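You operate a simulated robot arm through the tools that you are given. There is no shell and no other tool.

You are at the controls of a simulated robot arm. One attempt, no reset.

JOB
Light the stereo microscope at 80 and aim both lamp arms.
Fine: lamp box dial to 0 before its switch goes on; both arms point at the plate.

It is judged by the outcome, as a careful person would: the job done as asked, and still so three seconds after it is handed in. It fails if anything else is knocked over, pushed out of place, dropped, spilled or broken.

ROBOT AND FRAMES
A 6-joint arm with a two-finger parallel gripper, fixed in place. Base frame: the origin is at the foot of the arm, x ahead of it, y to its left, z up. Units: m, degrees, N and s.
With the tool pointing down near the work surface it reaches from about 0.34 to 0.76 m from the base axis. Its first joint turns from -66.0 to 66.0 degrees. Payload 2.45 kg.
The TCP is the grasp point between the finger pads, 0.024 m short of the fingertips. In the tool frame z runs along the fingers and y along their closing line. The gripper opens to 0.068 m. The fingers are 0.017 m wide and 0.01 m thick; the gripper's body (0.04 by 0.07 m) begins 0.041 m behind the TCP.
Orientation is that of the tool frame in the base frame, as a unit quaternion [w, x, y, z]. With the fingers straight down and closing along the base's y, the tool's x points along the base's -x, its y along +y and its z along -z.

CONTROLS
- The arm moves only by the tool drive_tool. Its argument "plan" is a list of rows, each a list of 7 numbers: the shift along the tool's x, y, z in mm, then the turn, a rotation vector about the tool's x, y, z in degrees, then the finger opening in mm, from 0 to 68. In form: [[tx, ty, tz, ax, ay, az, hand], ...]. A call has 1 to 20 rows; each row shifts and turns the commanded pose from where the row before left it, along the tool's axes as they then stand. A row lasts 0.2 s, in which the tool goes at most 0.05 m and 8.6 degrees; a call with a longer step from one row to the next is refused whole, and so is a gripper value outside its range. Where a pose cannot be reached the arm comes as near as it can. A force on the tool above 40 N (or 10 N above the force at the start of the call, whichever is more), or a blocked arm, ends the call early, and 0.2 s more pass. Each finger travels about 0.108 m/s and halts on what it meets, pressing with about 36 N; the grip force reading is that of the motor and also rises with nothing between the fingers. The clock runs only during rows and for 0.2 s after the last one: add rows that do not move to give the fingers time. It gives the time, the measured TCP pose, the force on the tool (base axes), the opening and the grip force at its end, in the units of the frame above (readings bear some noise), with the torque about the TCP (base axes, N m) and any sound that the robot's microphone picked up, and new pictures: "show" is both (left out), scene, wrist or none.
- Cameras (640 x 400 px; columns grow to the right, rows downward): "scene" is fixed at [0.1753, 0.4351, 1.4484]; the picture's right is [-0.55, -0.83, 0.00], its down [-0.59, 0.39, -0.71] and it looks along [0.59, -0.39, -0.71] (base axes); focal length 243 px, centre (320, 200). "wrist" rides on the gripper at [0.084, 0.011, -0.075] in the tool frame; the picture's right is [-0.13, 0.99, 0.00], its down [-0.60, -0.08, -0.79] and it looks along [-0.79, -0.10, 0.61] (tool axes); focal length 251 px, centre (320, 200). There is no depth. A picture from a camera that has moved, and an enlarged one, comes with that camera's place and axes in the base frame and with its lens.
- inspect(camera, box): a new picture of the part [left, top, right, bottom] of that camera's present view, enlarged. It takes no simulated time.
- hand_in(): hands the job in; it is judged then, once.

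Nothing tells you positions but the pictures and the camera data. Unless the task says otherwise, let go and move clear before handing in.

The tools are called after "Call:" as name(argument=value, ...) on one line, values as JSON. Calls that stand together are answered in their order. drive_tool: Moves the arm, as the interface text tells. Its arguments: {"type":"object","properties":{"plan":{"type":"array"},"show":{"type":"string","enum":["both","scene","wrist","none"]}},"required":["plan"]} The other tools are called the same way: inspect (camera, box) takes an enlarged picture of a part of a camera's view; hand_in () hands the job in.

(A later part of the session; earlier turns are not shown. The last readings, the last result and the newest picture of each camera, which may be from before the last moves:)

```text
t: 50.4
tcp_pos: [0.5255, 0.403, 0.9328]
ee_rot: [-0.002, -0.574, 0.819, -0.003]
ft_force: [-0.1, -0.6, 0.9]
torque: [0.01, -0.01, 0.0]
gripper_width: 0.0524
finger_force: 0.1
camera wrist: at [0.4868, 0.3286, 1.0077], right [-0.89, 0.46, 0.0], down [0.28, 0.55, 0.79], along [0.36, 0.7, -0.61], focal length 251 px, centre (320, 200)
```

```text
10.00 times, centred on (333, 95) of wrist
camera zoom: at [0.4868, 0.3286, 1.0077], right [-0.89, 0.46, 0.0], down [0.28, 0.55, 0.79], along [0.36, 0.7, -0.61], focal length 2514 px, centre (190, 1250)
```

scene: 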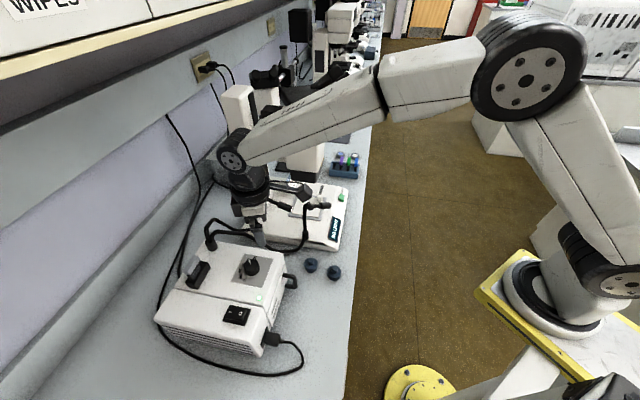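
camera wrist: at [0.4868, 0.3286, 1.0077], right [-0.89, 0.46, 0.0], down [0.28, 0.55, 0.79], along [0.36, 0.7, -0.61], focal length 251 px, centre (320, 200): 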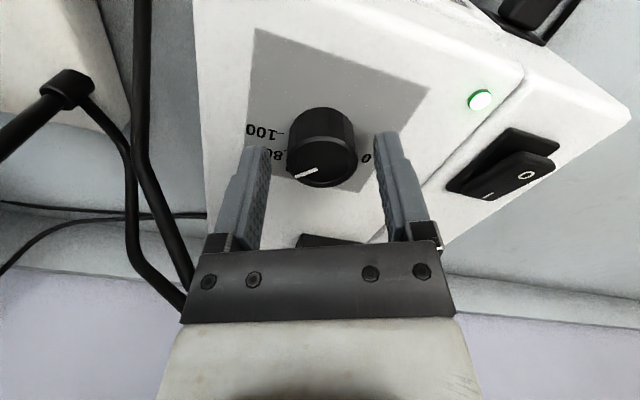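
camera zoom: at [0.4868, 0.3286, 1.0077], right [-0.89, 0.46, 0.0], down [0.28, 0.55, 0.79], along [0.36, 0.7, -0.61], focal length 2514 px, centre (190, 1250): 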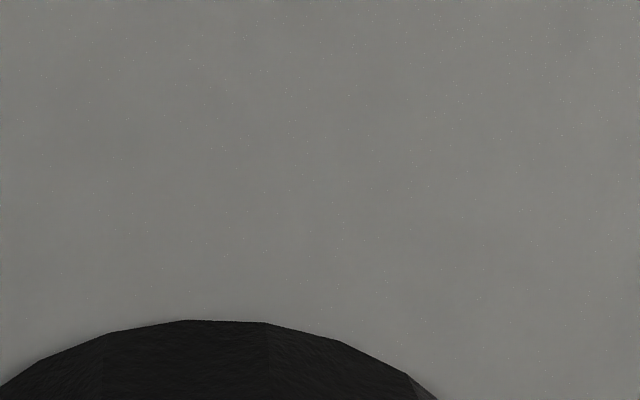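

Call:
drive_tool(plan=[[0, 0, 0, 0, 0, 0, 68], [0, 0, -42, 0, 0, 0, 68], [0, 0, -42, 0, 0, 0, 68], [0, 0, -40, 0, 0, 0, 68], [45, 0, 0, 0, 0, 0, 68], [0, 0, 0, 0, 0, 0, 68]])

Call:
inspect(camera="scene", box=[240, 252, 264, 270])

Call:
inspect(camera="wrist", box=[301, 75, 365, 115])

```text
t: 51.8
tcp_pos: [0.508, 0.3634, 1.0568]
ee_rot: [-0.002, -0.574, 0.819, -0.003]
ft_force: [-0.2, 0.0, 0.5]
torque: [-0.01, 0.01, 0.03]
gripper_width: 0.0682
finger_force: 0.1
camera wrist: at [0.4684, 0.2873, 1.132], right [-0.89, 0.46, 0.0], down [0.28, 0.55, 0.79], along [0.36, 0.7, -0.61], focal length 251 px, centre (320, 200)
```

scene: 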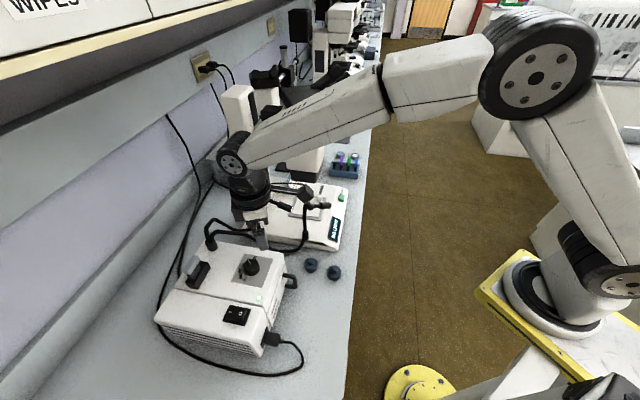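
wrist: 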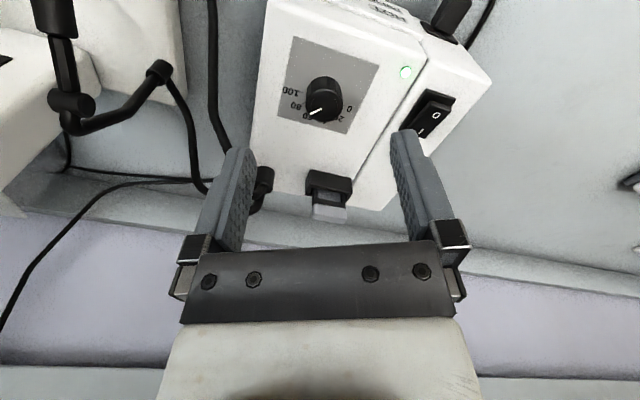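

```text
16.00 times, centred on (252, 261) of scene
camera zoom: at [0.1753, 0.4351, 1.4484], right [-0.55, -0.83, 0.0], down [-0.59, 0.39, -0.71], along [0.59, -0.39, -0.71], focal length 3890 px, centre (1408, -776)
```

zoom: 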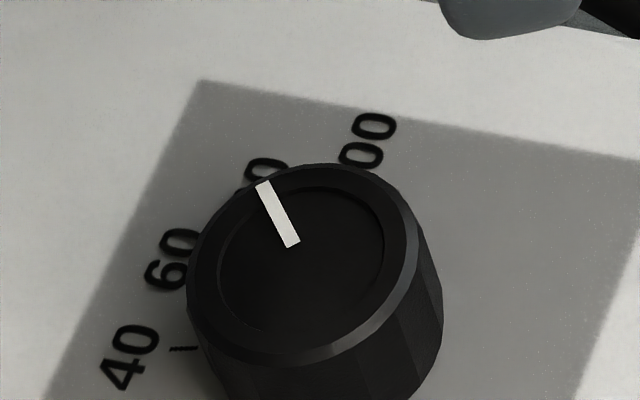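

```text
10.00 times, centred on (333, 95) of wrist
camera zoom: at [0.4684, 0.2873, 1.132], right [-0.89, 0.46, 0.0], down [0.28, 0.55, 0.79], along [0.36, 0.7, -0.61], focal length 2514 px, centre (190, 1250)
```

zoom: 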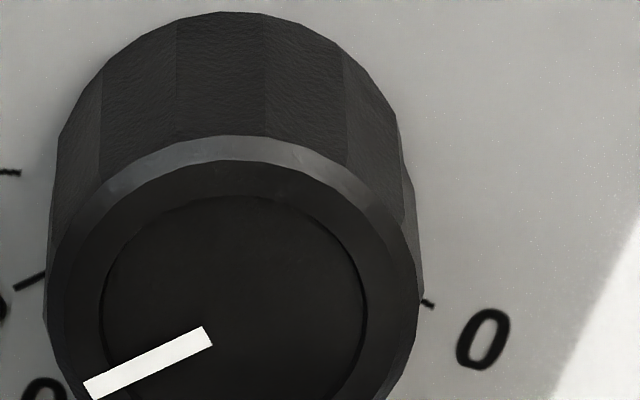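

The dial pointer now measures about 0°, matching the 80 tick within about 1°, so the dial is done. Next are the lamp arms. I'll move to a vantage point in front of the microscope to measure them properly.

Call:
drive_tool(plan=[[0, 0, 0, 0, 0, 7.5, 68], [0, 0, 0, 0, 0, 7.5, 60], [0, 0, 0, 0, 0, 7.5, 40], [0, 0, 0, 0, 0, 7.5, 20], [0, 0, 0, 0, 0, 7.5, 0], [0, 0, 0, 0, 0, 7.5, 0], [0, 0, 0, 0, 0, 7.5, 0], [0, 0, 0, 0, 0, 7.5, 0], [19.7, -37.8, -8, 0, 0, 0, 0], [19.7, -37.8, -8, 0, 0, 0, 0], [19.7, -37.8, -8, 0, 0, 0, 0], [19.7, -37.8, -8, 0, 0, 0, 0], [19.7, -37.8, -8, 0, 0, 0, 0], [0, 0, 0, 0, 0, 0, 0]])

Call:
inspect(camera="wrist", box=[160, 0, 480, 200])

Call:
inspect(camera="scene", box=[240, 160, 360, 260])

```text
t: 54.8
tcp_pos: [0.4467, 0.1612, 1.0984]
ee_rot: [-0.001, -0.087, 0.996, -0.003]
ft_force: [-0.2, -1.0, -0.5]
torque: [-0.02, -0.01, -0.01]
gripper_width: 0.0001
finger_force: 23.6
camera wrist: at [0.3615, 0.1567, 1.1729], right [-0.04, 1.0, -0.01], down [0.61, 0.03, 0.79], along [0.79, 0.03, -0.61], focal length 251 px, centre (320, 200)
```

scene: 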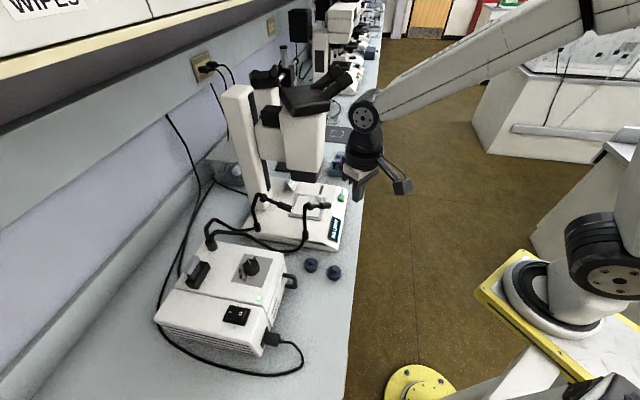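
wrist: 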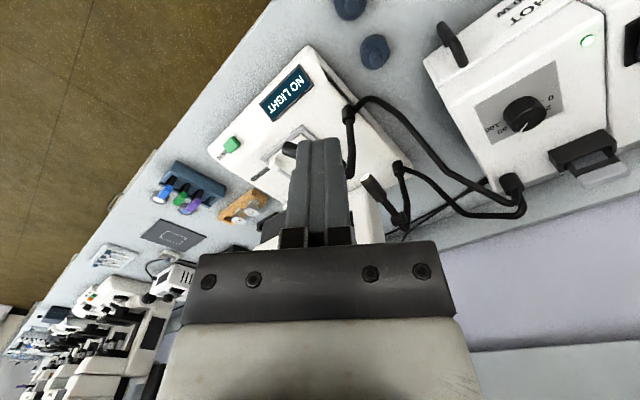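

```text
2.00 times, centred on (320, 100) of wrist
camera zoom: at [0.3615, 0.1567, 1.1729], right [-0.04, 1.0, -0.01], down [0.61, 0.03, 0.79], along [0.79, 0.03, -0.61], focal length 503 px, centre (320, 400)
```

zoom: 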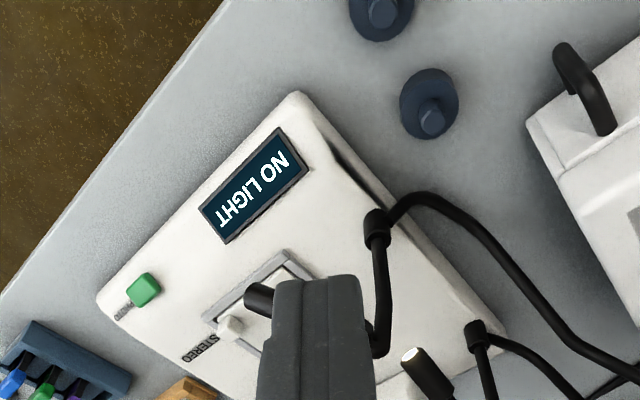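

```text
4.00 times, centred on (300, 210) of scene
camera zoom: at [0.1753, 0.4351, 1.4484], right [-0.55, -0.83, 0.0], down [-0.59, 0.39, -0.71], along [0.59, -0.39, -0.71], focal length 973 px, centre (400, 160)
```

zoom: 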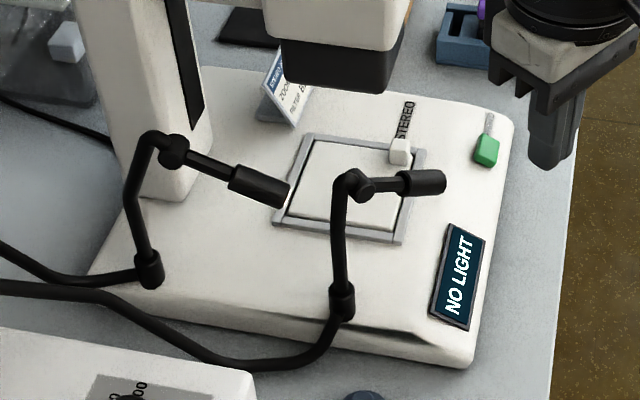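

Call:
inspect(camera="wrist", box=[200, 120, 300, 190])

Call:
inspect(camera="scene", box=[328, 180, 364, 210])

Call:
inspect(camera="scene", box=[230, 80, 350, 190])

```text
5.71 times, centred on (250, 155) of wrist
camera zoom: at [0.3615, 0.1567, 1.1729], right [-0.04, 1.0, -0.01], down [0.61, 0.03, 0.79], along [0.79, 0.03, -0.61], focal length 1437 px, centre (720, 457)
```

zoom: 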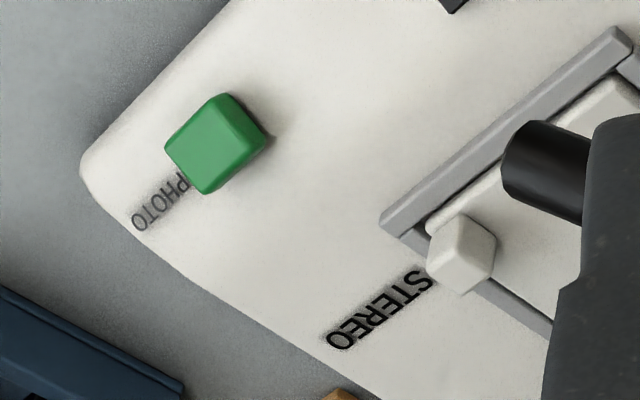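

```text
13.33 times, centred on (346, 195) of scene
camera zoom: at [0.1753, 0.4351, 1.4484], right [-0.55, -0.83, 0.0], down [-0.59, 0.39, -0.71], along [0.59, -0.39, -0.71], focal length 3242 px, centre (-27, 267)
```

zoom: 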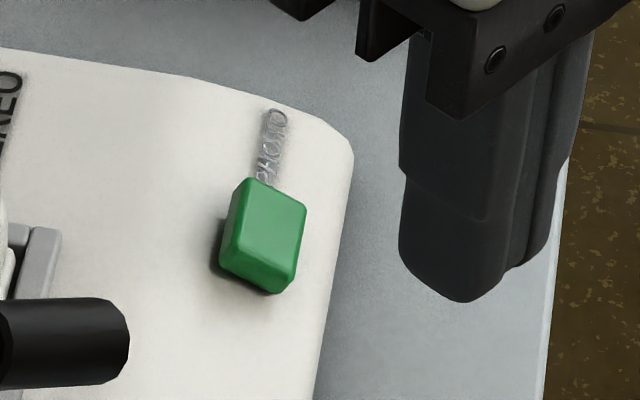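

```text
3.64 times, centred on (290, 135) of scene
camera zoom: at [0.1753, 0.4351, 1.4484], right [-0.55, -0.83, 0.0], down [-0.59, 0.39, -0.71], along [0.59, -0.39, -0.71], focal length 884 px, centre (429, 436)
```

zoom: 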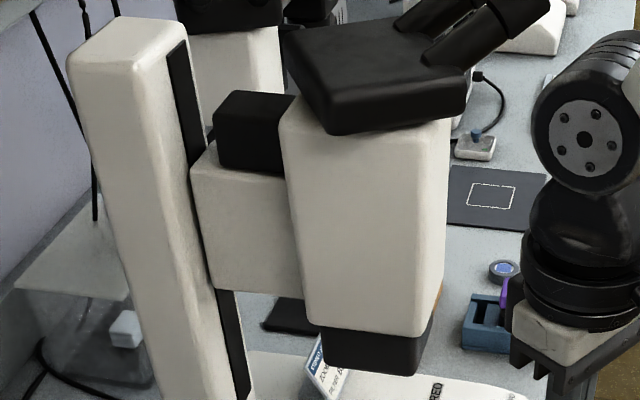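

Two display-side controls, PHOTO and STEREO, aren't part of this job. Plan for lamp A: press its head down to pitch it from about 24° to 49°, then push it around its post toward the plate. I'll approach with the wrist leaned back from the microscope body.

Call:
drive_tool(plan=[[0, 0, 0, 0, 0, 5, 0], [0, 0, 0, 0, 0, 5, 0], [0, 0, 0, 0, -6.67, 0, 0], [0, 0, 0, 0, -6.67, 0, 0], [0, 0, 0, 0, -6.66, 0, 0], [-37.6, -10, 13.7, 0, 0, 0, 0], [-37.6, -10, 13.7, 0, 0, 0, 0], [-37.6, -10, 13.7, 0, 0, 0, 0], [16, 0, 44, 0, 0, 0, 0], [16, 0, 44, 0, 0, 0, 0], [0, 0, 0, 0, 0, 0, 0]])

Call:
inspect(camera="wrist", box=[220, 20, 420, 160])

Call:
inspect(camera="scene", box=[270, 130, 366, 220])

```text
t: 57.2
tcp_pos: [0.5676, 0.1294, 1.0037]
ee_rot: [0.173, 0.0, 0.985, -0.003]
ft_force: [-0.9, 0.3, 0.4]
torque: [-0.02, 0.02, -0.03]
gripper_width: 0.0
finger_force: 23.3
camera wrist: at [0.4622, 0.1398, 1.0452], right [0.12, 0.99, 0.04], down [0.3, -0.07, 0.95], along [0.95, -0.11, -0.3], focal length 251 px, centre (320, 200)
```

scene: 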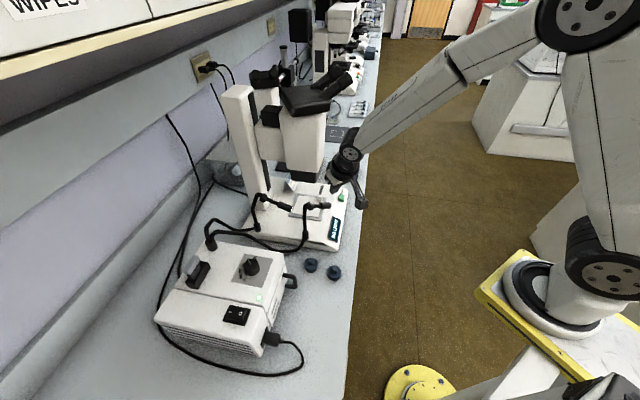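
wrist: 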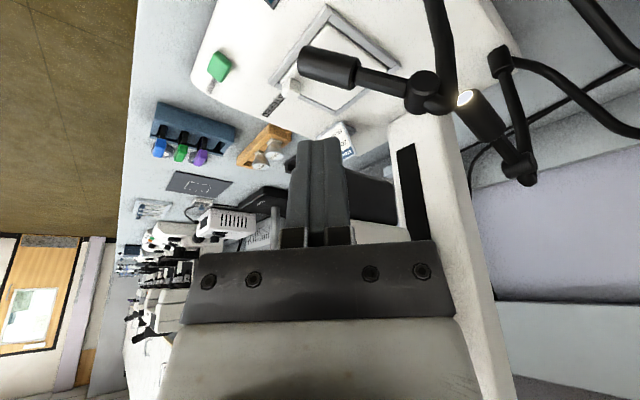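

```text
2.86 times, centred on (320, 90) of wrist
camera zoom: at [0.4622, 0.1398, 1.0452], right [0.12, 0.99, 0.04], down [0.3, -0.07, 0.95], along [0.95, -0.11, -0.3], focal length 718 px, centre (320, 514)
```

zoom: 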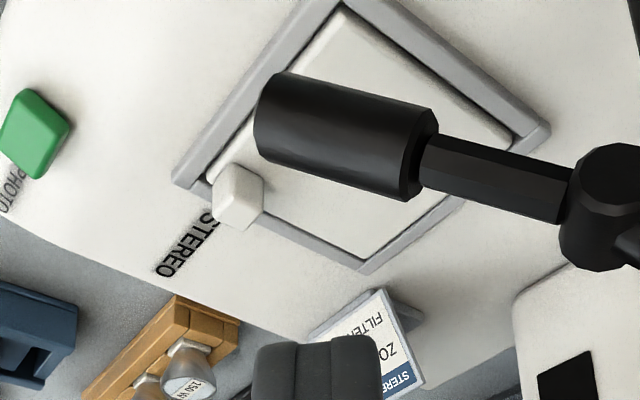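

```text
4.44 times, centred on (318, 175) of scene
camera zoom: at [0.1753, 0.4351, 1.4484], right [-0.55, -0.83, 0.0], down [-0.59, 0.39, -0.71], along [0.59, -0.39, -0.71], focal length 1081 px, centre (329, 311)
```

zoom: 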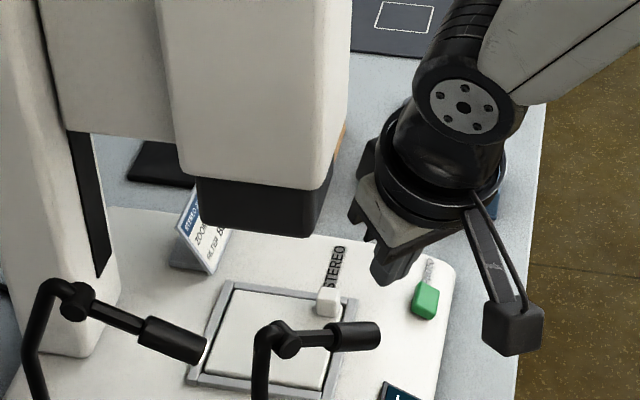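

Lamp A re-measured: pivot (0.597, 0.192, 0.936), tip (0.593, 0.118, 0.904). I'm moving over the head and starting to press.

Call:
drive_tool(plan=[[-23, 2.5, 8.4, 0, 0, 0, 0], [7.5, 0, 20.7, 0, 0, 0, 0], [7.5, 0, 20.7, 0, 0, 0, 0], [0, 0, 0, 0, 0, 0, 0]])

Call:
inspect(camera="wrist", box=[220, 40, 460, 190])

Call:
inspect(camera="scene", box=[270, 130, 366, 220])

```text
t: 58.2
tcp_pos: [0.592, 0.1316, 0.9611]
ee_rot: [0.173, 0.0, 0.985, -0.003]
ft_force: [-0.2, -0.5, -0.1]
torque: [0.03, -0.01, 0.01]
gripper_width: 0.0
finger_force: 23.7
camera wrist: at [0.486, 0.1418, 1.0026], right [0.12, 0.99, 0.04], down [0.3, -0.07, 0.95], along [0.95, -0.1, -0.3], focal length 251 px, centre (320, 200)
```

scene: 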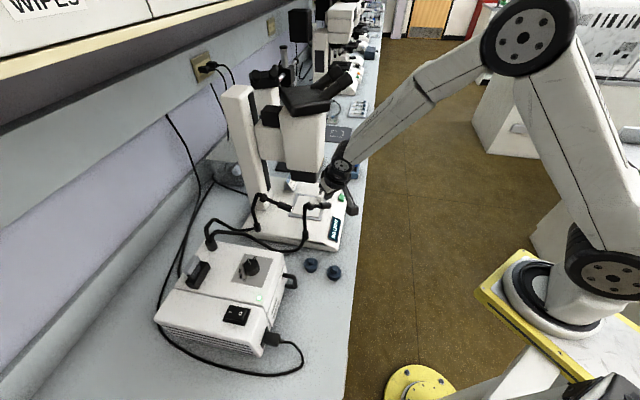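
wrist: 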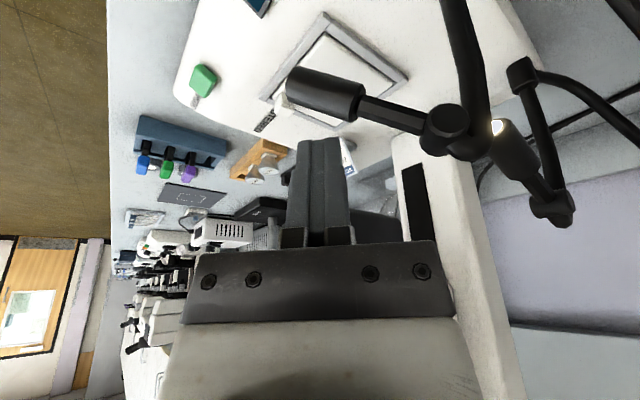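

```text
2.67 times, centred on (340, 115) of wrist
camera zoom: at [0.486, 0.1418, 1.0026], right [0.12, 0.99, 0.04], down [0.3, -0.07, 0.95], along [0.95, -0.1, -0.3], focal length 670 px, centre (267, 427)
```

zoom: 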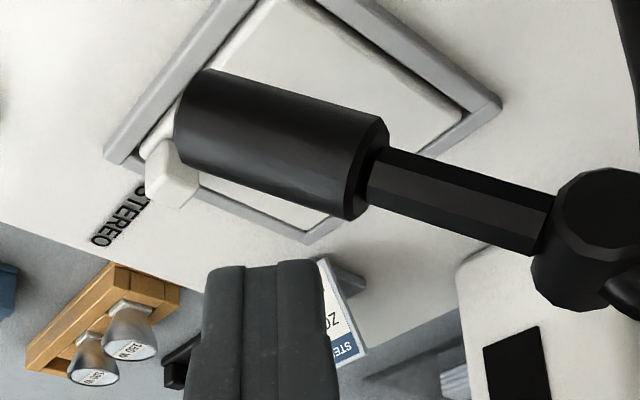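

```text
4.44 times, centred on (318, 175) of scene
camera zoom: at [0.1753, 0.4351, 1.4484], right [-0.55, -0.83, 0.0], down [-0.59, 0.39, -0.71], along [0.59, -0.39, -0.71], focal length 1081 px, centre (329, 311)
```

zoom: 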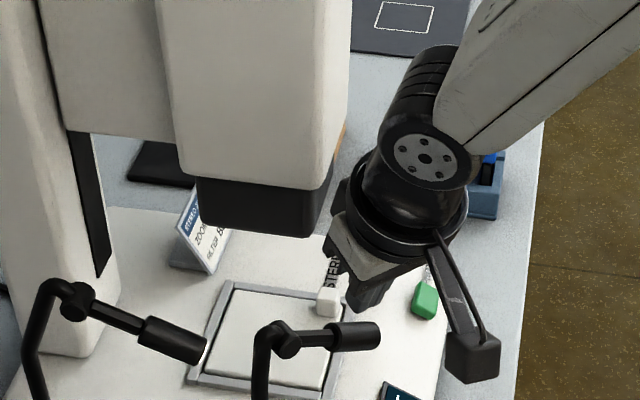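

Geometry agrees with the pictures. Pressing down in 5 mm steps.

Call:
drive_tool(plan=[[1.71, 0, 4.7, 0, 0, 0, 0], [1.71, 0, 4.7, 0, 0, 0, 0], [1.71, 0, 4.7, 0, 0, 0, 0], [1.71, 0, 4.7, 0, 0, 0, 0], [0, 0, 0, 0, 0, 0, 0]])

Call:
inspect(camera="wrist", box=[220, 40, 460, 190])

Call:
inspect(camera="scene", box=[270, 130, 366, 220])

```text
t: 59.4
tcp_pos: [0.5908, 0.1313, 0.9397]
ee_rot: [0.172, -0.001, 0.985, -0.003]
ft_force: [0.6, -0.4, -0.8]
torque: [0.01, 0.0, 0.0]
gripper_width: 0.0
finger_force: 23.8
camera wrist: at [0.4853, 0.1409, 0.9818], right [0.12, 0.99, 0.04], down [0.3, -0.07, 0.95], along [0.95, -0.11, -0.3], focal length 251 px, centre (320, 200)
```

scene: 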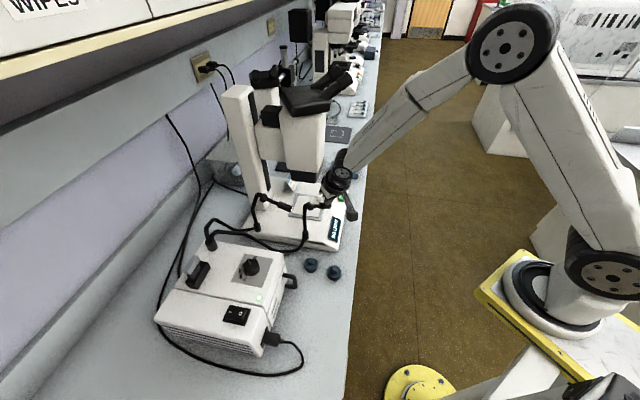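
wrist: 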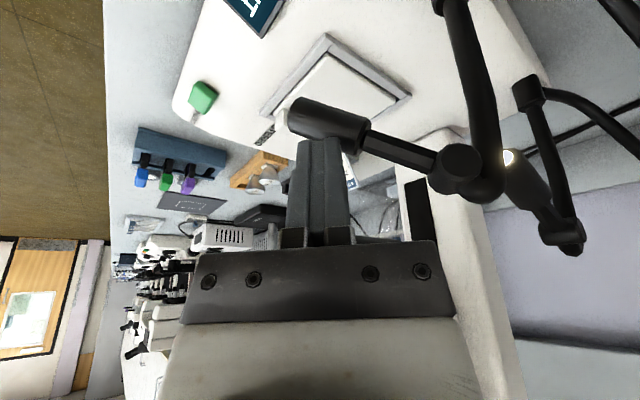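

```text
2.67 times, centred on (340, 115) of wrist
camera zoom: at [0.4853, 0.1409, 0.9818], right [0.12, 0.99, 0.04], down [0.3, -0.07, 0.95], along [0.95, -0.11, -0.3], focal length 670 px, centre (267, 427)
```

zoom: 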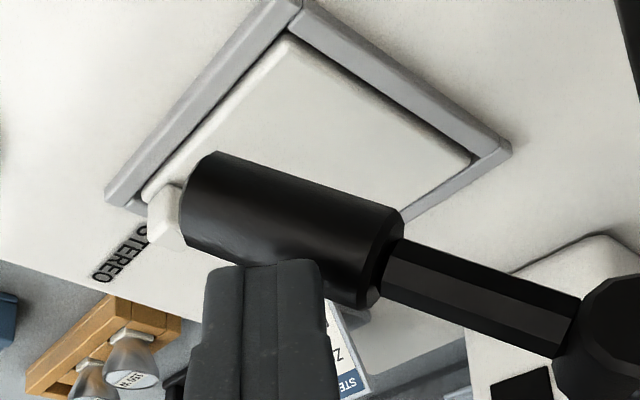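

```text
4.44 times, centred on (318, 175) of scene
camera zoom: at [0.1753, 0.4351, 1.4484], right [-0.55, -0.83, 0.0], down [-0.59, 0.39, -0.71], along [0.59, -0.39, -0.71], focal length 1081 px, centre (329, 311)
```

zoom: 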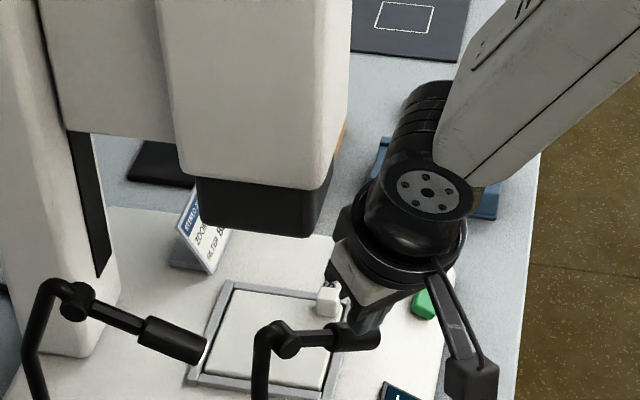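

No contact yet, so the lamp sits slightly lower and farther than I estimated. I'll shift 4 mm forward and keep pressing down gently.

Call:
drive_tool(plan=[[-3.76, 0, 1.37, 0, 0, 0, 0], [1.37, 0, 3.76, 0, 0, 0, 0], [1.37, 0, 3.76, 0, 0, 0, 0], [1.37, 0, 3.76, 0, 0, 0, 0], [0, 0, 0, 0, 0, 0, 0]])

Call:
inspect(camera="wrist", box=[220, 40, 460, 190])

Call:
inspect(camera="scene", box=[270, 130, 366, 220])

```text
t: 60.6
tcp_pos: [0.5933, 0.131, 0.928]
ee_rot: [0.172, 0.0, 0.985, -0.004]
ft_force: [0.0, 0.0, -0.3]
torque: [0.02, 0.02, 0.01]
gripper_width: 0.0
finger_force: 23.5
camera wrist: at [0.4892, 0.142, 0.9694], right [0.12, 0.99, 0.04], down [0.3, -0.07, 0.95], along [0.95, -0.11, -0.3], focal length 251 px, centre (320, 200)
```

scene: 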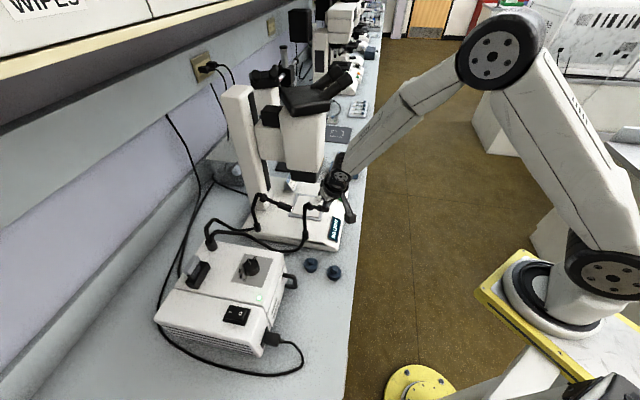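
wrist: 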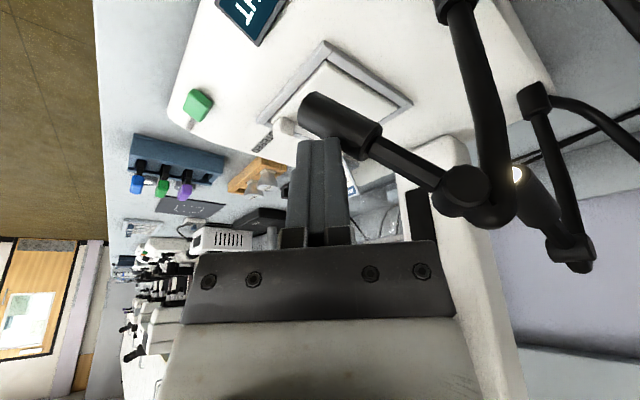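

```text
2.67 times, centred on (340, 115) of wrist
camera zoom: at [0.4892, 0.142, 0.9694], right [0.12, 0.99, 0.04], down [0.3, -0.07, 0.95], along [0.95, -0.11, -0.3], focal length 670 px, centre (267, 427)
```

zoom: 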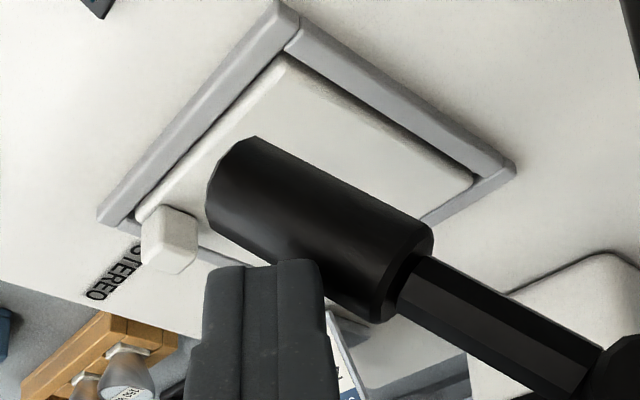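

```text
4.44 times, centred on (318, 175) of scene
camera zoom: at [0.1753, 0.4351, 1.4484], right [-0.55, -0.83, 0.0], down [-0.59, 0.39, -0.71], along [0.59, -0.39, -0.71], focal length 1081 px, centre (329, 311)
```

zoom: 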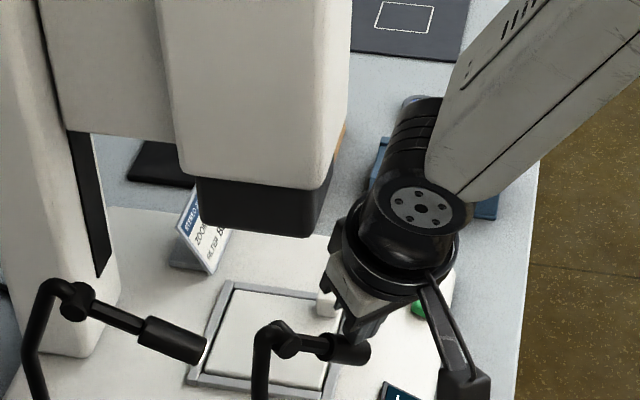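

It pitches easily, with very little force. Continuing down about 12 mm.

Call:
drive_tool(plan=[[1.37, 0, 3.76, 0, 0, 0, 0], [1.37, 0, 3.76, 0, 0, 0, 0], [1.37, 0, 3.76, 0, 0, 0, 0], [0, 0, 0, 0, 0, 0, 0]])

Call:
inspect(camera="wrist", box=[220, 40, 460, 190])

Call:
inspect(camera="scene", box=[270, 130, 366, 220])

```text
t: 61.6
tcp_pos: [0.5954, 0.1318, 0.9161]
ee_rot: [0.173, 0.0, 0.985, -0.004]
ft_force: [0.0, 0.2, 0.5]
torque: [0.04, 0.02, 0.03]
gripper_width: 0.0001
finger_force: 23.2
camera wrist: at [0.4899, 0.1417, 0.9569], right [0.12, 0.99, 0.04], down [0.3, -0.07, 0.95], along [0.95, -0.11, -0.3], focal length 251 px, centre (320, 200)
```

scene: 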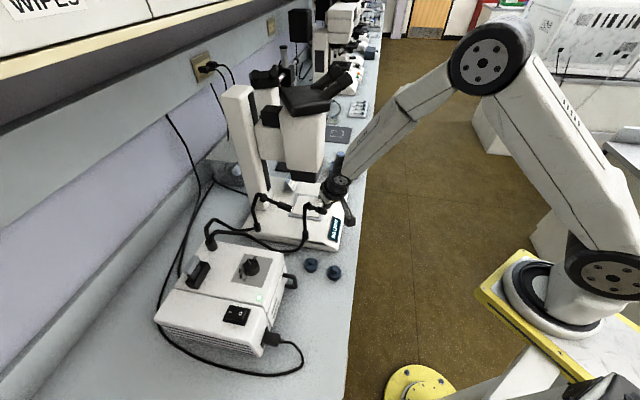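
wrist: 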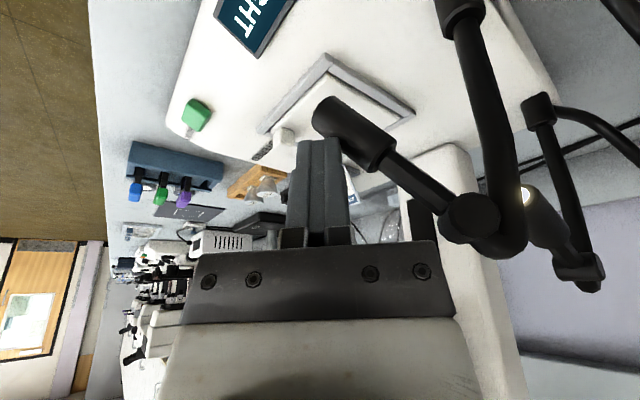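

```text
2.67 times, centred on (340, 115) of wrist
camera zoom: at [0.4899, 0.1417, 0.9569], right [0.12, 0.99, 0.04], down [0.3, -0.07, 0.95], along [0.95, -0.11, -0.3], focal length 670 px, centre (267, 427)
```

zoom: 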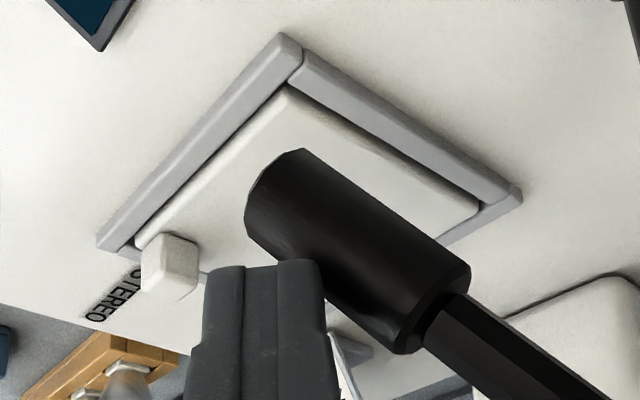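

```text
4.44 times, centred on (318, 175) of scene
camera zoom: at [0.1753, 0.4351, 1.4484], right [-0.55, -0.83, 0.0], down [-0.59, 0.39, -0.71], along [0.59, -0.39, -0.71], focal length 1081 px, centre (329, 311)
```

zoom: 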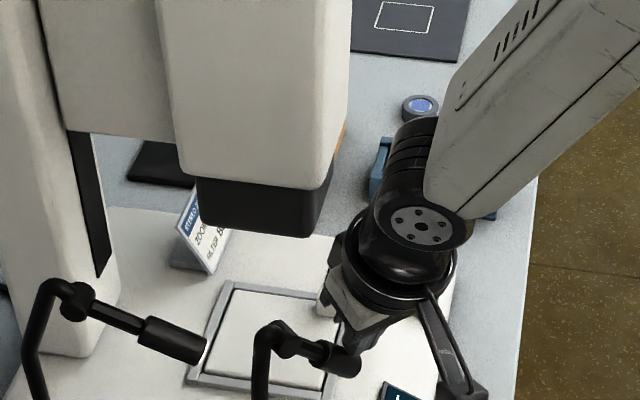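

The pitch is now about 46°. I'll press 3 mm more, back off, then re-orient (yaw 40°, tilt 45°) to push the head sideways from under the microscope body.

Call:
drive_tool(plan=[[1.0, 0, 2.8, 0, 0, 0, 0], [0, 0, 0, 0, 0, 0, 0], [-13.7, 0, -37.6, 0, 0, 0, 0], [23.5, 0, -8.5, 0, 0, 0, 0], [23.5, 0, -8.5, 0, 0, 0, 0], [0, 0, 0, 0, 6.67, 0, 0], [0, 0, 0, 0, 6.67, 0, 0], [0, 0, 0, 0, 6.66, 0, 0], [0, 0, 0, 0, 0, -8, 0], [0, 0, 0, 0, 0, -8, 0], [0, 0, 0, 0, 0, -8, 0], [0, 0, 0, 0, 0, -8, 0], [0, 0, 0, 0, 0, -8, 0], [0, 0, 0, 0, 0, 0, 0]])

Call:
inspect(camera="scene", box=[240, 160, 360, 260])

Call:
inspect(camera="wrist", box=[160, 0, 480, 200])

```text
t: 64.6
tcp_pos: [0.5453, 0.1319, 0.9531]
ee_rot: [-0.002, -0.343, 0.939, -0.003]
ft_force: [0.2, -0.3, -0.4]
torque: [-0.01, 0.0, 0.01]
gripper_width: 0.0
finger_force: 23.0
camera wrist: at [0.473, 0.0853, 1.0277], right [-0.54, 0.84, -0.01], down [0.51, 0.33, 0.79], along [0.67, 0.42, -0.61], focal length 251 px, centre (320, 200)
```

scene: 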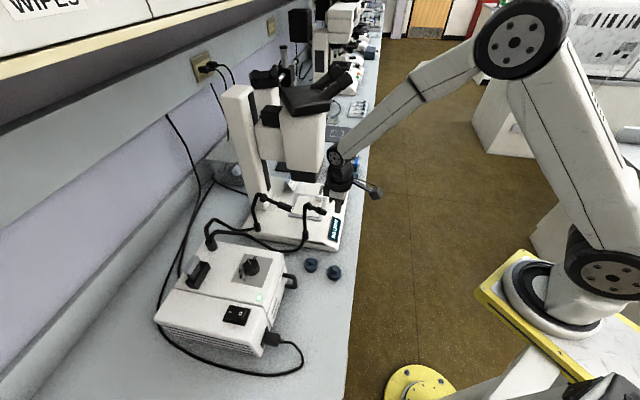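
wrist: 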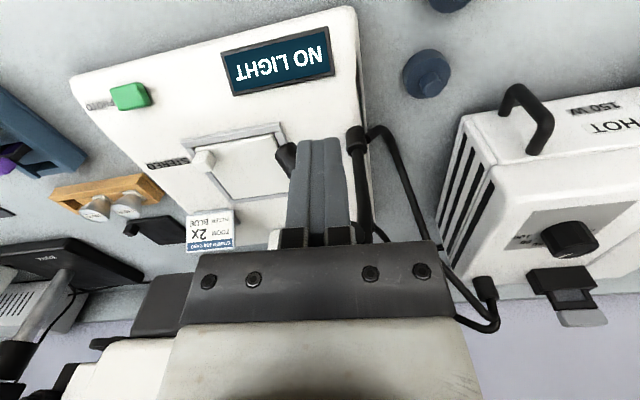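

```text
4.00 times, centred on (300, 210) of scene
camera zoom: at [0.1753, 0.4351, 1.4484], right [-0.55, -0.83, 0.0], down [-0.59, 0.39, -0.71], along [0.59, -0.39, -0.71], focal length 973 px, centre (400, 160)
```

zoom: 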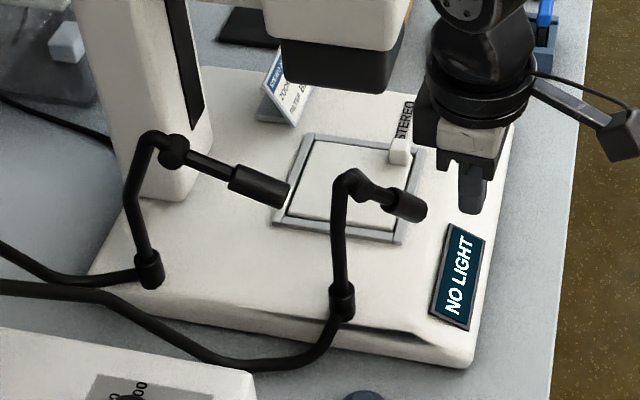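

```text
2.00 times, centred on (320, 100) of wrist
camera zoom: at [0.473, 0.0853, 1.0277], right [-0.54, 0.84, -0.01], down [0.51, 0.33, 0.79], along [0.67, 0.42, -0.61], focal length 503 px, centre (320, 400)
```

zoom: 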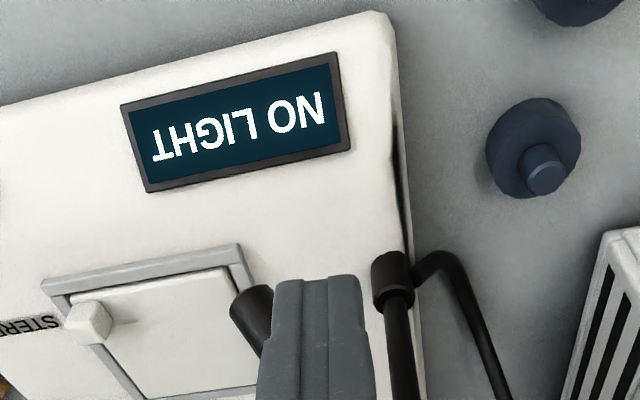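

Call:
drive_tool(plan=[[0, 0, 0, 0, -7.5, 0, 0], [0, 0, 0, 0, -7.5, 0, 0], [0, 0, 0, 0, -7.5, 0, 0], [0, 0, 0, 0, -7.5, 0, 0], [0, 0, 0, 0, -7.5, 0, 0], [0, 0, 0, 0, -7.5, 0, 0], [21.5, 3.2, 19.5, 0, 0, 0, 0], [20.5, 3.2, 20.5, 0, 0, 0, 0], [0, 0, 0, 0, 0, 0, 0]])

Call:
inspect(camera="scene", box=[240, 160, 360, 260])

Call:
inspect(camera="wrist", box=[220, 40, 420, 200])

```text
t: 66.6
tcp_pos: [0.5362, 0.1351, 0.8955]
ee_rot: [0.333, -0.322, 0.877, 0.126]
ft_force: [0.6, -0.3, -1.2]
torque: [0.03, 0.01, 0.02]
gripper_width: 0.0
finger_force: 23.7
out of reach, approached as far as the arm can: row 4
camera wrist: at [0.4431, 0.0703, 0.8948], right [-0.57, 0.82, 0.09], down [0.0, -0.11, 0.99], along [0.82, 0.56, 0.07], focal length 251 px, centre (320, 200)
```

scene: 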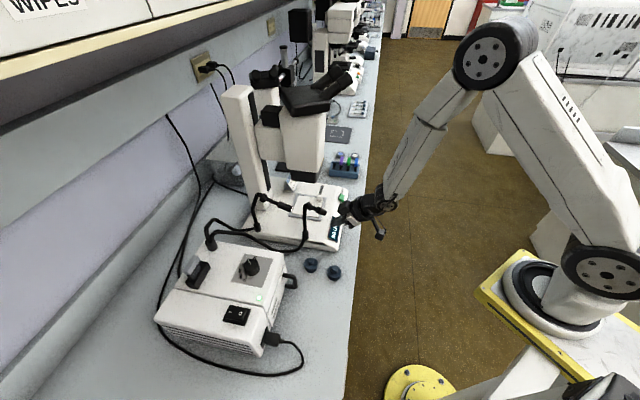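
wrist: 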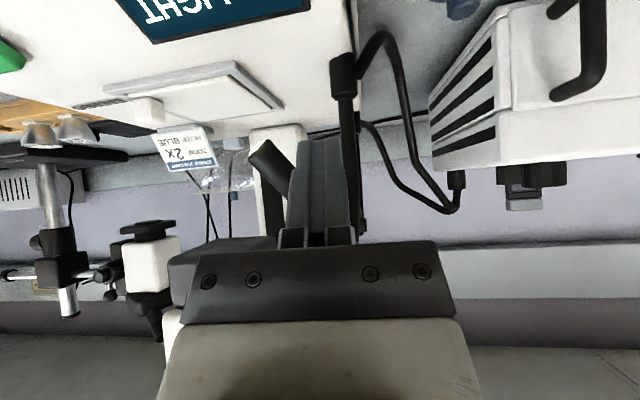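

```text
4.00 times, centred on (300, 210) of scene
camera zoom: at [0.1753, 0.4351, 1.4484], right [-0.55, -0.83, 0.0], down [-0.59, 0.39, -0.71], along [0.59, -0.39, -0.71], focal length 973 px, centre (400, 160)
```

zoom: 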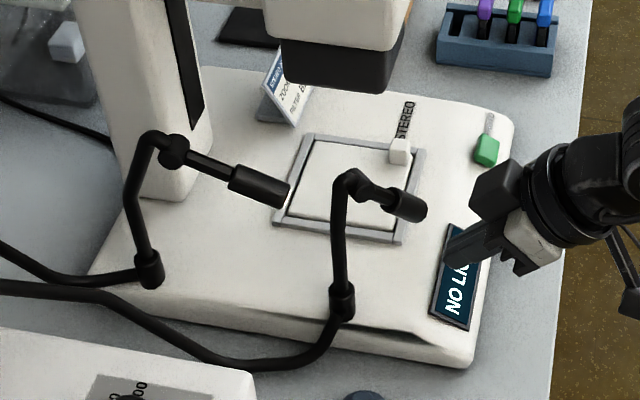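

```text
2.50 times, centred on (320, 120) of wrist
camera zoom: at [0.4431, 0.0703, 0.8948], right [-0.57, 0.82, 0.09], down [0.0, -0.11, 0.99], along [0.82, 0.56, 0.07], focal length 629 px, centre (320, 400)
```

zoom: 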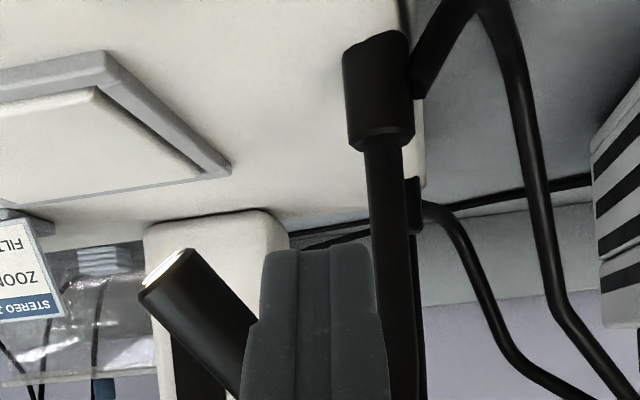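

Lamp A's lit end already tilts down toward the plate. Now I'll push its head around the post in small arc steps.

Call:
drive_tool(plan=[[-6.6, -7.6, 6.2, 0, 0, 0, 0], [-6.6, -7.6, 6.2, 0, 0, 0, 0], [-3.7, -5.5, 3.5, 0, 0, 0, 0], [-3.7, -5.5, 3.5, 0, 0, 0, 0], [-3.7, -5.5, 3.5, 0, 0, 0, 0], [0, 0, 0, 0, 0, 0, 0]])

Call:
inspect(camera="scene", box=[240, 160, 360, 260])

Call:
inspect(camera="wrist", box=[220, 40, 420, 200])

```text
t: 68.0
tcp_pos: [0.5837, 0.1312, 0.8937]
ee_rot: [0.332, -0.32, 0.879, 0.125]
ft_force: [-0.6, 0.5, -0.2]
torque: [-0.01, 0.01, -0.02]
gripper_width: 0.0
finger_force: 23.5
camera wrist: at [0.4896, 0.0663, 0.894], right [-0.57, 0.82, 0.09], down [0.0, -0.11, 0.99], along [0.82, 0.56, 0.07], focal length 251 px, centre (320, 200)
```

scene: 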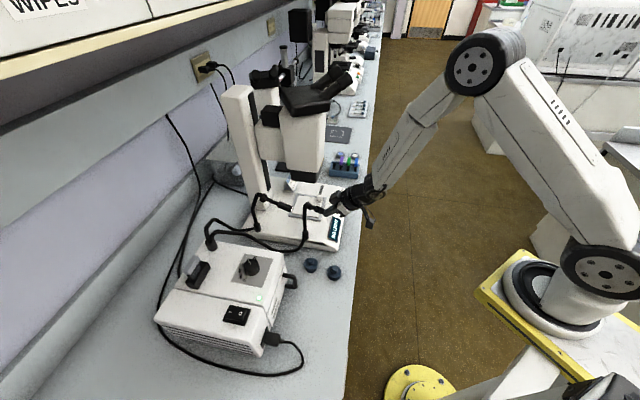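
wrist: 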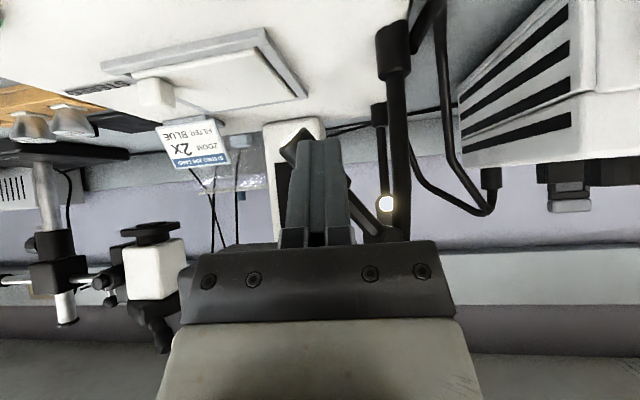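

```text
4.00 times, centred on (300, 210) of scene
camera zoom: at [0.1753, 0.4351, 1.4484], right [-0.55, -0.83, 0.0], down [-0.59, 0.39, -0.71], along [0.59, -0.39, -0.71], focal length 973 px, centre (400, 160)
```

zoom: 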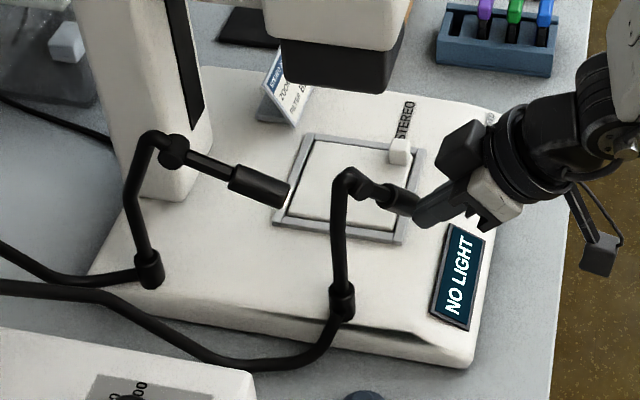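

```text
2.50 times, centred on (320, 120) of wrist
camera zoom: at [0.4896, 0.0663, 0.894], right [-0.57, 0.82, 0.09], down [0.0, -0.11, 0.99], along [0.82, 0.56, 0.07], focal length 629 px, centre (320, 400)
```

zoom: 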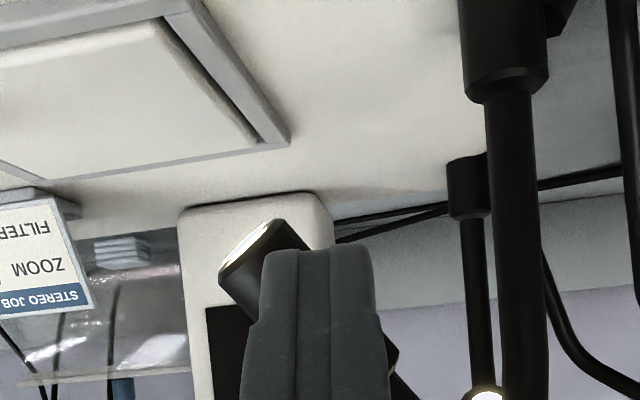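

Call:
drive_tool(plan=[[-4.15, -2.7, 3.9, 0, 0, 0, 0], [-4.15, -2.7, 3.9, 0, 0, 0, 0], [-4.15, -2.7, 3.9, 0, 0, 0, 0], [-4.15, -2.7, 3.9, 0, 0, 0, 0], [0, 0, 0, 0, 0, 0, 0]])

Call:
inspect(camera="scene", box=[240, 160, 360, 260])

Call:
inspect(camera="wrist", box=[220, 40, 420, 200])

```text
t: 69.2
tcp_pos: [0.6073, 0.1382, 0.8915]
ee_rot: [0.334, -0.32, 0.878, 0.126]
ft_force: [-0.5, -0.2, 0.6]
torque: [0.03, 0.01, -0.02]
gripper_width: 0.0001
finger_force: 23.4
camera wrist: at [0.5135, 0.0729, 0.8925], right [-0.57, 0.82, 0.09], down [0.0, -0.11, 0.99], along [0.82, 0.56, 0.07], focal length 251 px, centre (320, 200)
```

scene: 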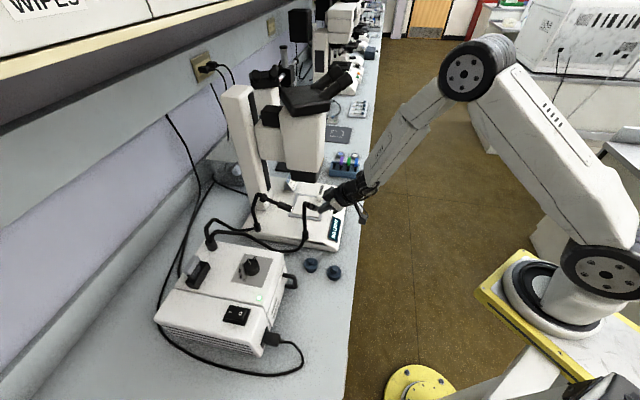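
wrist: 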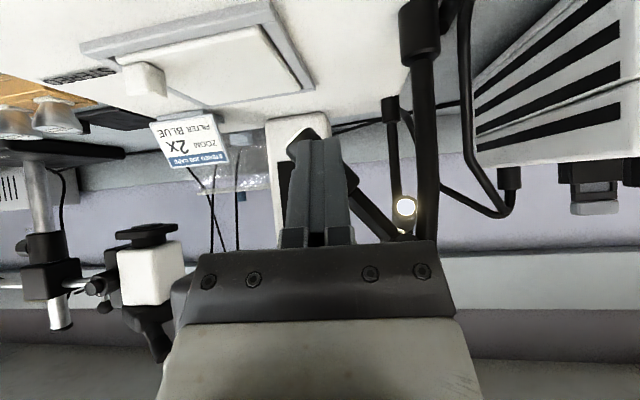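

```text
4.00 times, centred on (300, 210) of scene
camera zoom: at [0.1753, 0.4351, 1.4484], right [-0.55, -0.83, 0.0], down [-0.59, 0.39, -0.71], along [0.59, -0.39, -0.71], focal length 973 px, centre (400, 160)
```

zoom: 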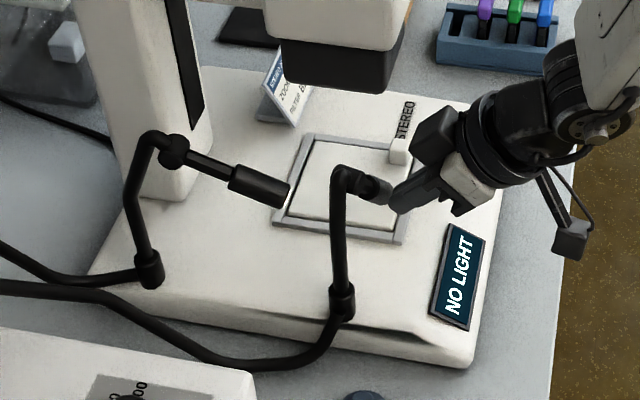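

```text
2.50 times, centred on (320, 120) of wrist
camera zoom: at [0.5135, 0.0729, 0.8925], right [-0.57, 0.82, 0.09], down [0.0, -0.11, 0.99], along [0.82, 0.56, 0.07], focal length 629 px, centre (320, 400)
```

zoom: 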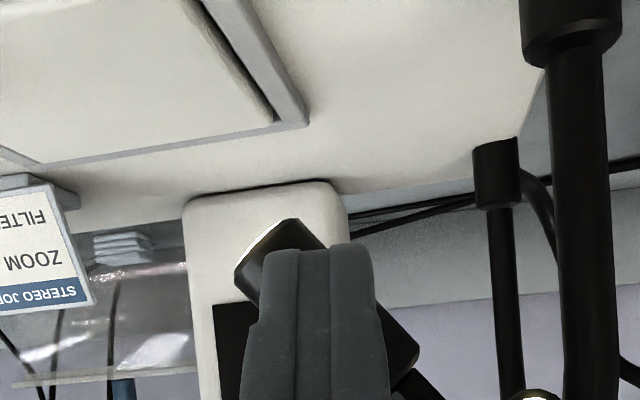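

Call:
drive_tool(plan=[[-3.65, -0.6, 3.45, 0, 0, 0, 0], [-3.65, -0.6, 3.45, 0, 0, 0, 0], [-3.65, -0.6, 3.45, 0, 0, 0, 0], [-3.65, -0.6, 3.45, 0, 0, 0, 0], [0, 0, 0, 0, 0, 0, 0]])

Call:
inspect(camera="scene", box=[240, 160, 360, 260])

Call:
inspect(camera="wrist", box=[220, 40, 420, 200])

```text
t: 70.4
tcp_pos: [0.6245, 0.1499, 0.8924]
ee_rot: [0.333, -0.32, 0.878, 0.125]
ft_force: [0.0, 0.0, -0.4]
torque: [-0.02, 0.01, 0.03]
gripper_width: 0.0
finger_force: 23.8
camera wrist: at [0.5306, 0.0842, 0.891], right [-0.57, 0.82, 0.09], down [0.0, -0.11, 0.99], along [0.82, 0.56, 0.07], focal length 251 px, centre (320, 200)
```

scene: 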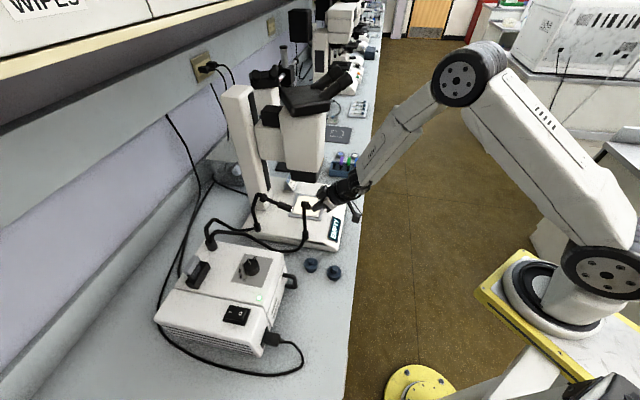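
wrist: 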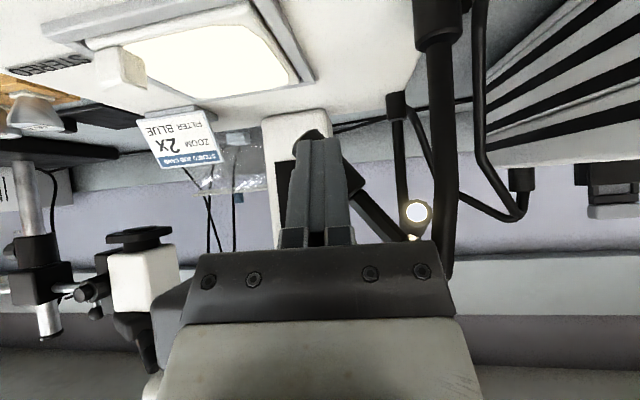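

```text
4.00 times, centred on (300, 210) of scene
camera zoom: at [0.1753, 0.4351, 1.4484], right [-0.55, -0.83, 0.0], down [-0.59, 0.39, -0.71], along [0.59, -0.39, -0.71], focal length 973 px, centre (400, 160)
```

zoom: 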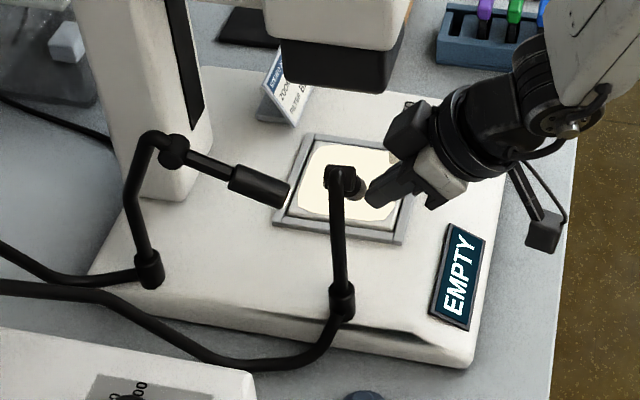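

```text
2.50 times, centred on (320, 120) of wrist
camera zoom: at [0.5306, 0.0842, 0.891], right [-0.57, 0.82, 0.09], down [0.0, -0.11, 0.99], along [0.82, 0.56, 0.07], focal length 629 px, centre (320, 400)
```

zoom: 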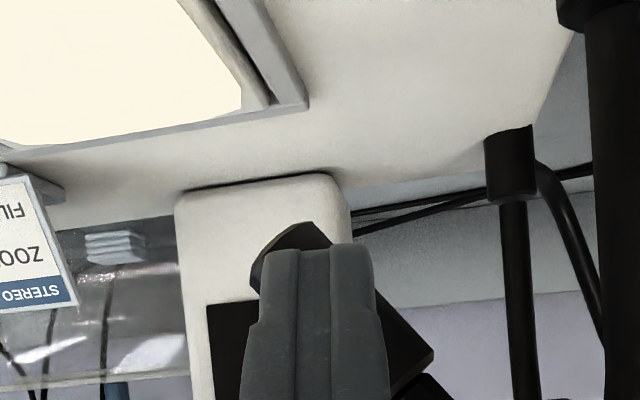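

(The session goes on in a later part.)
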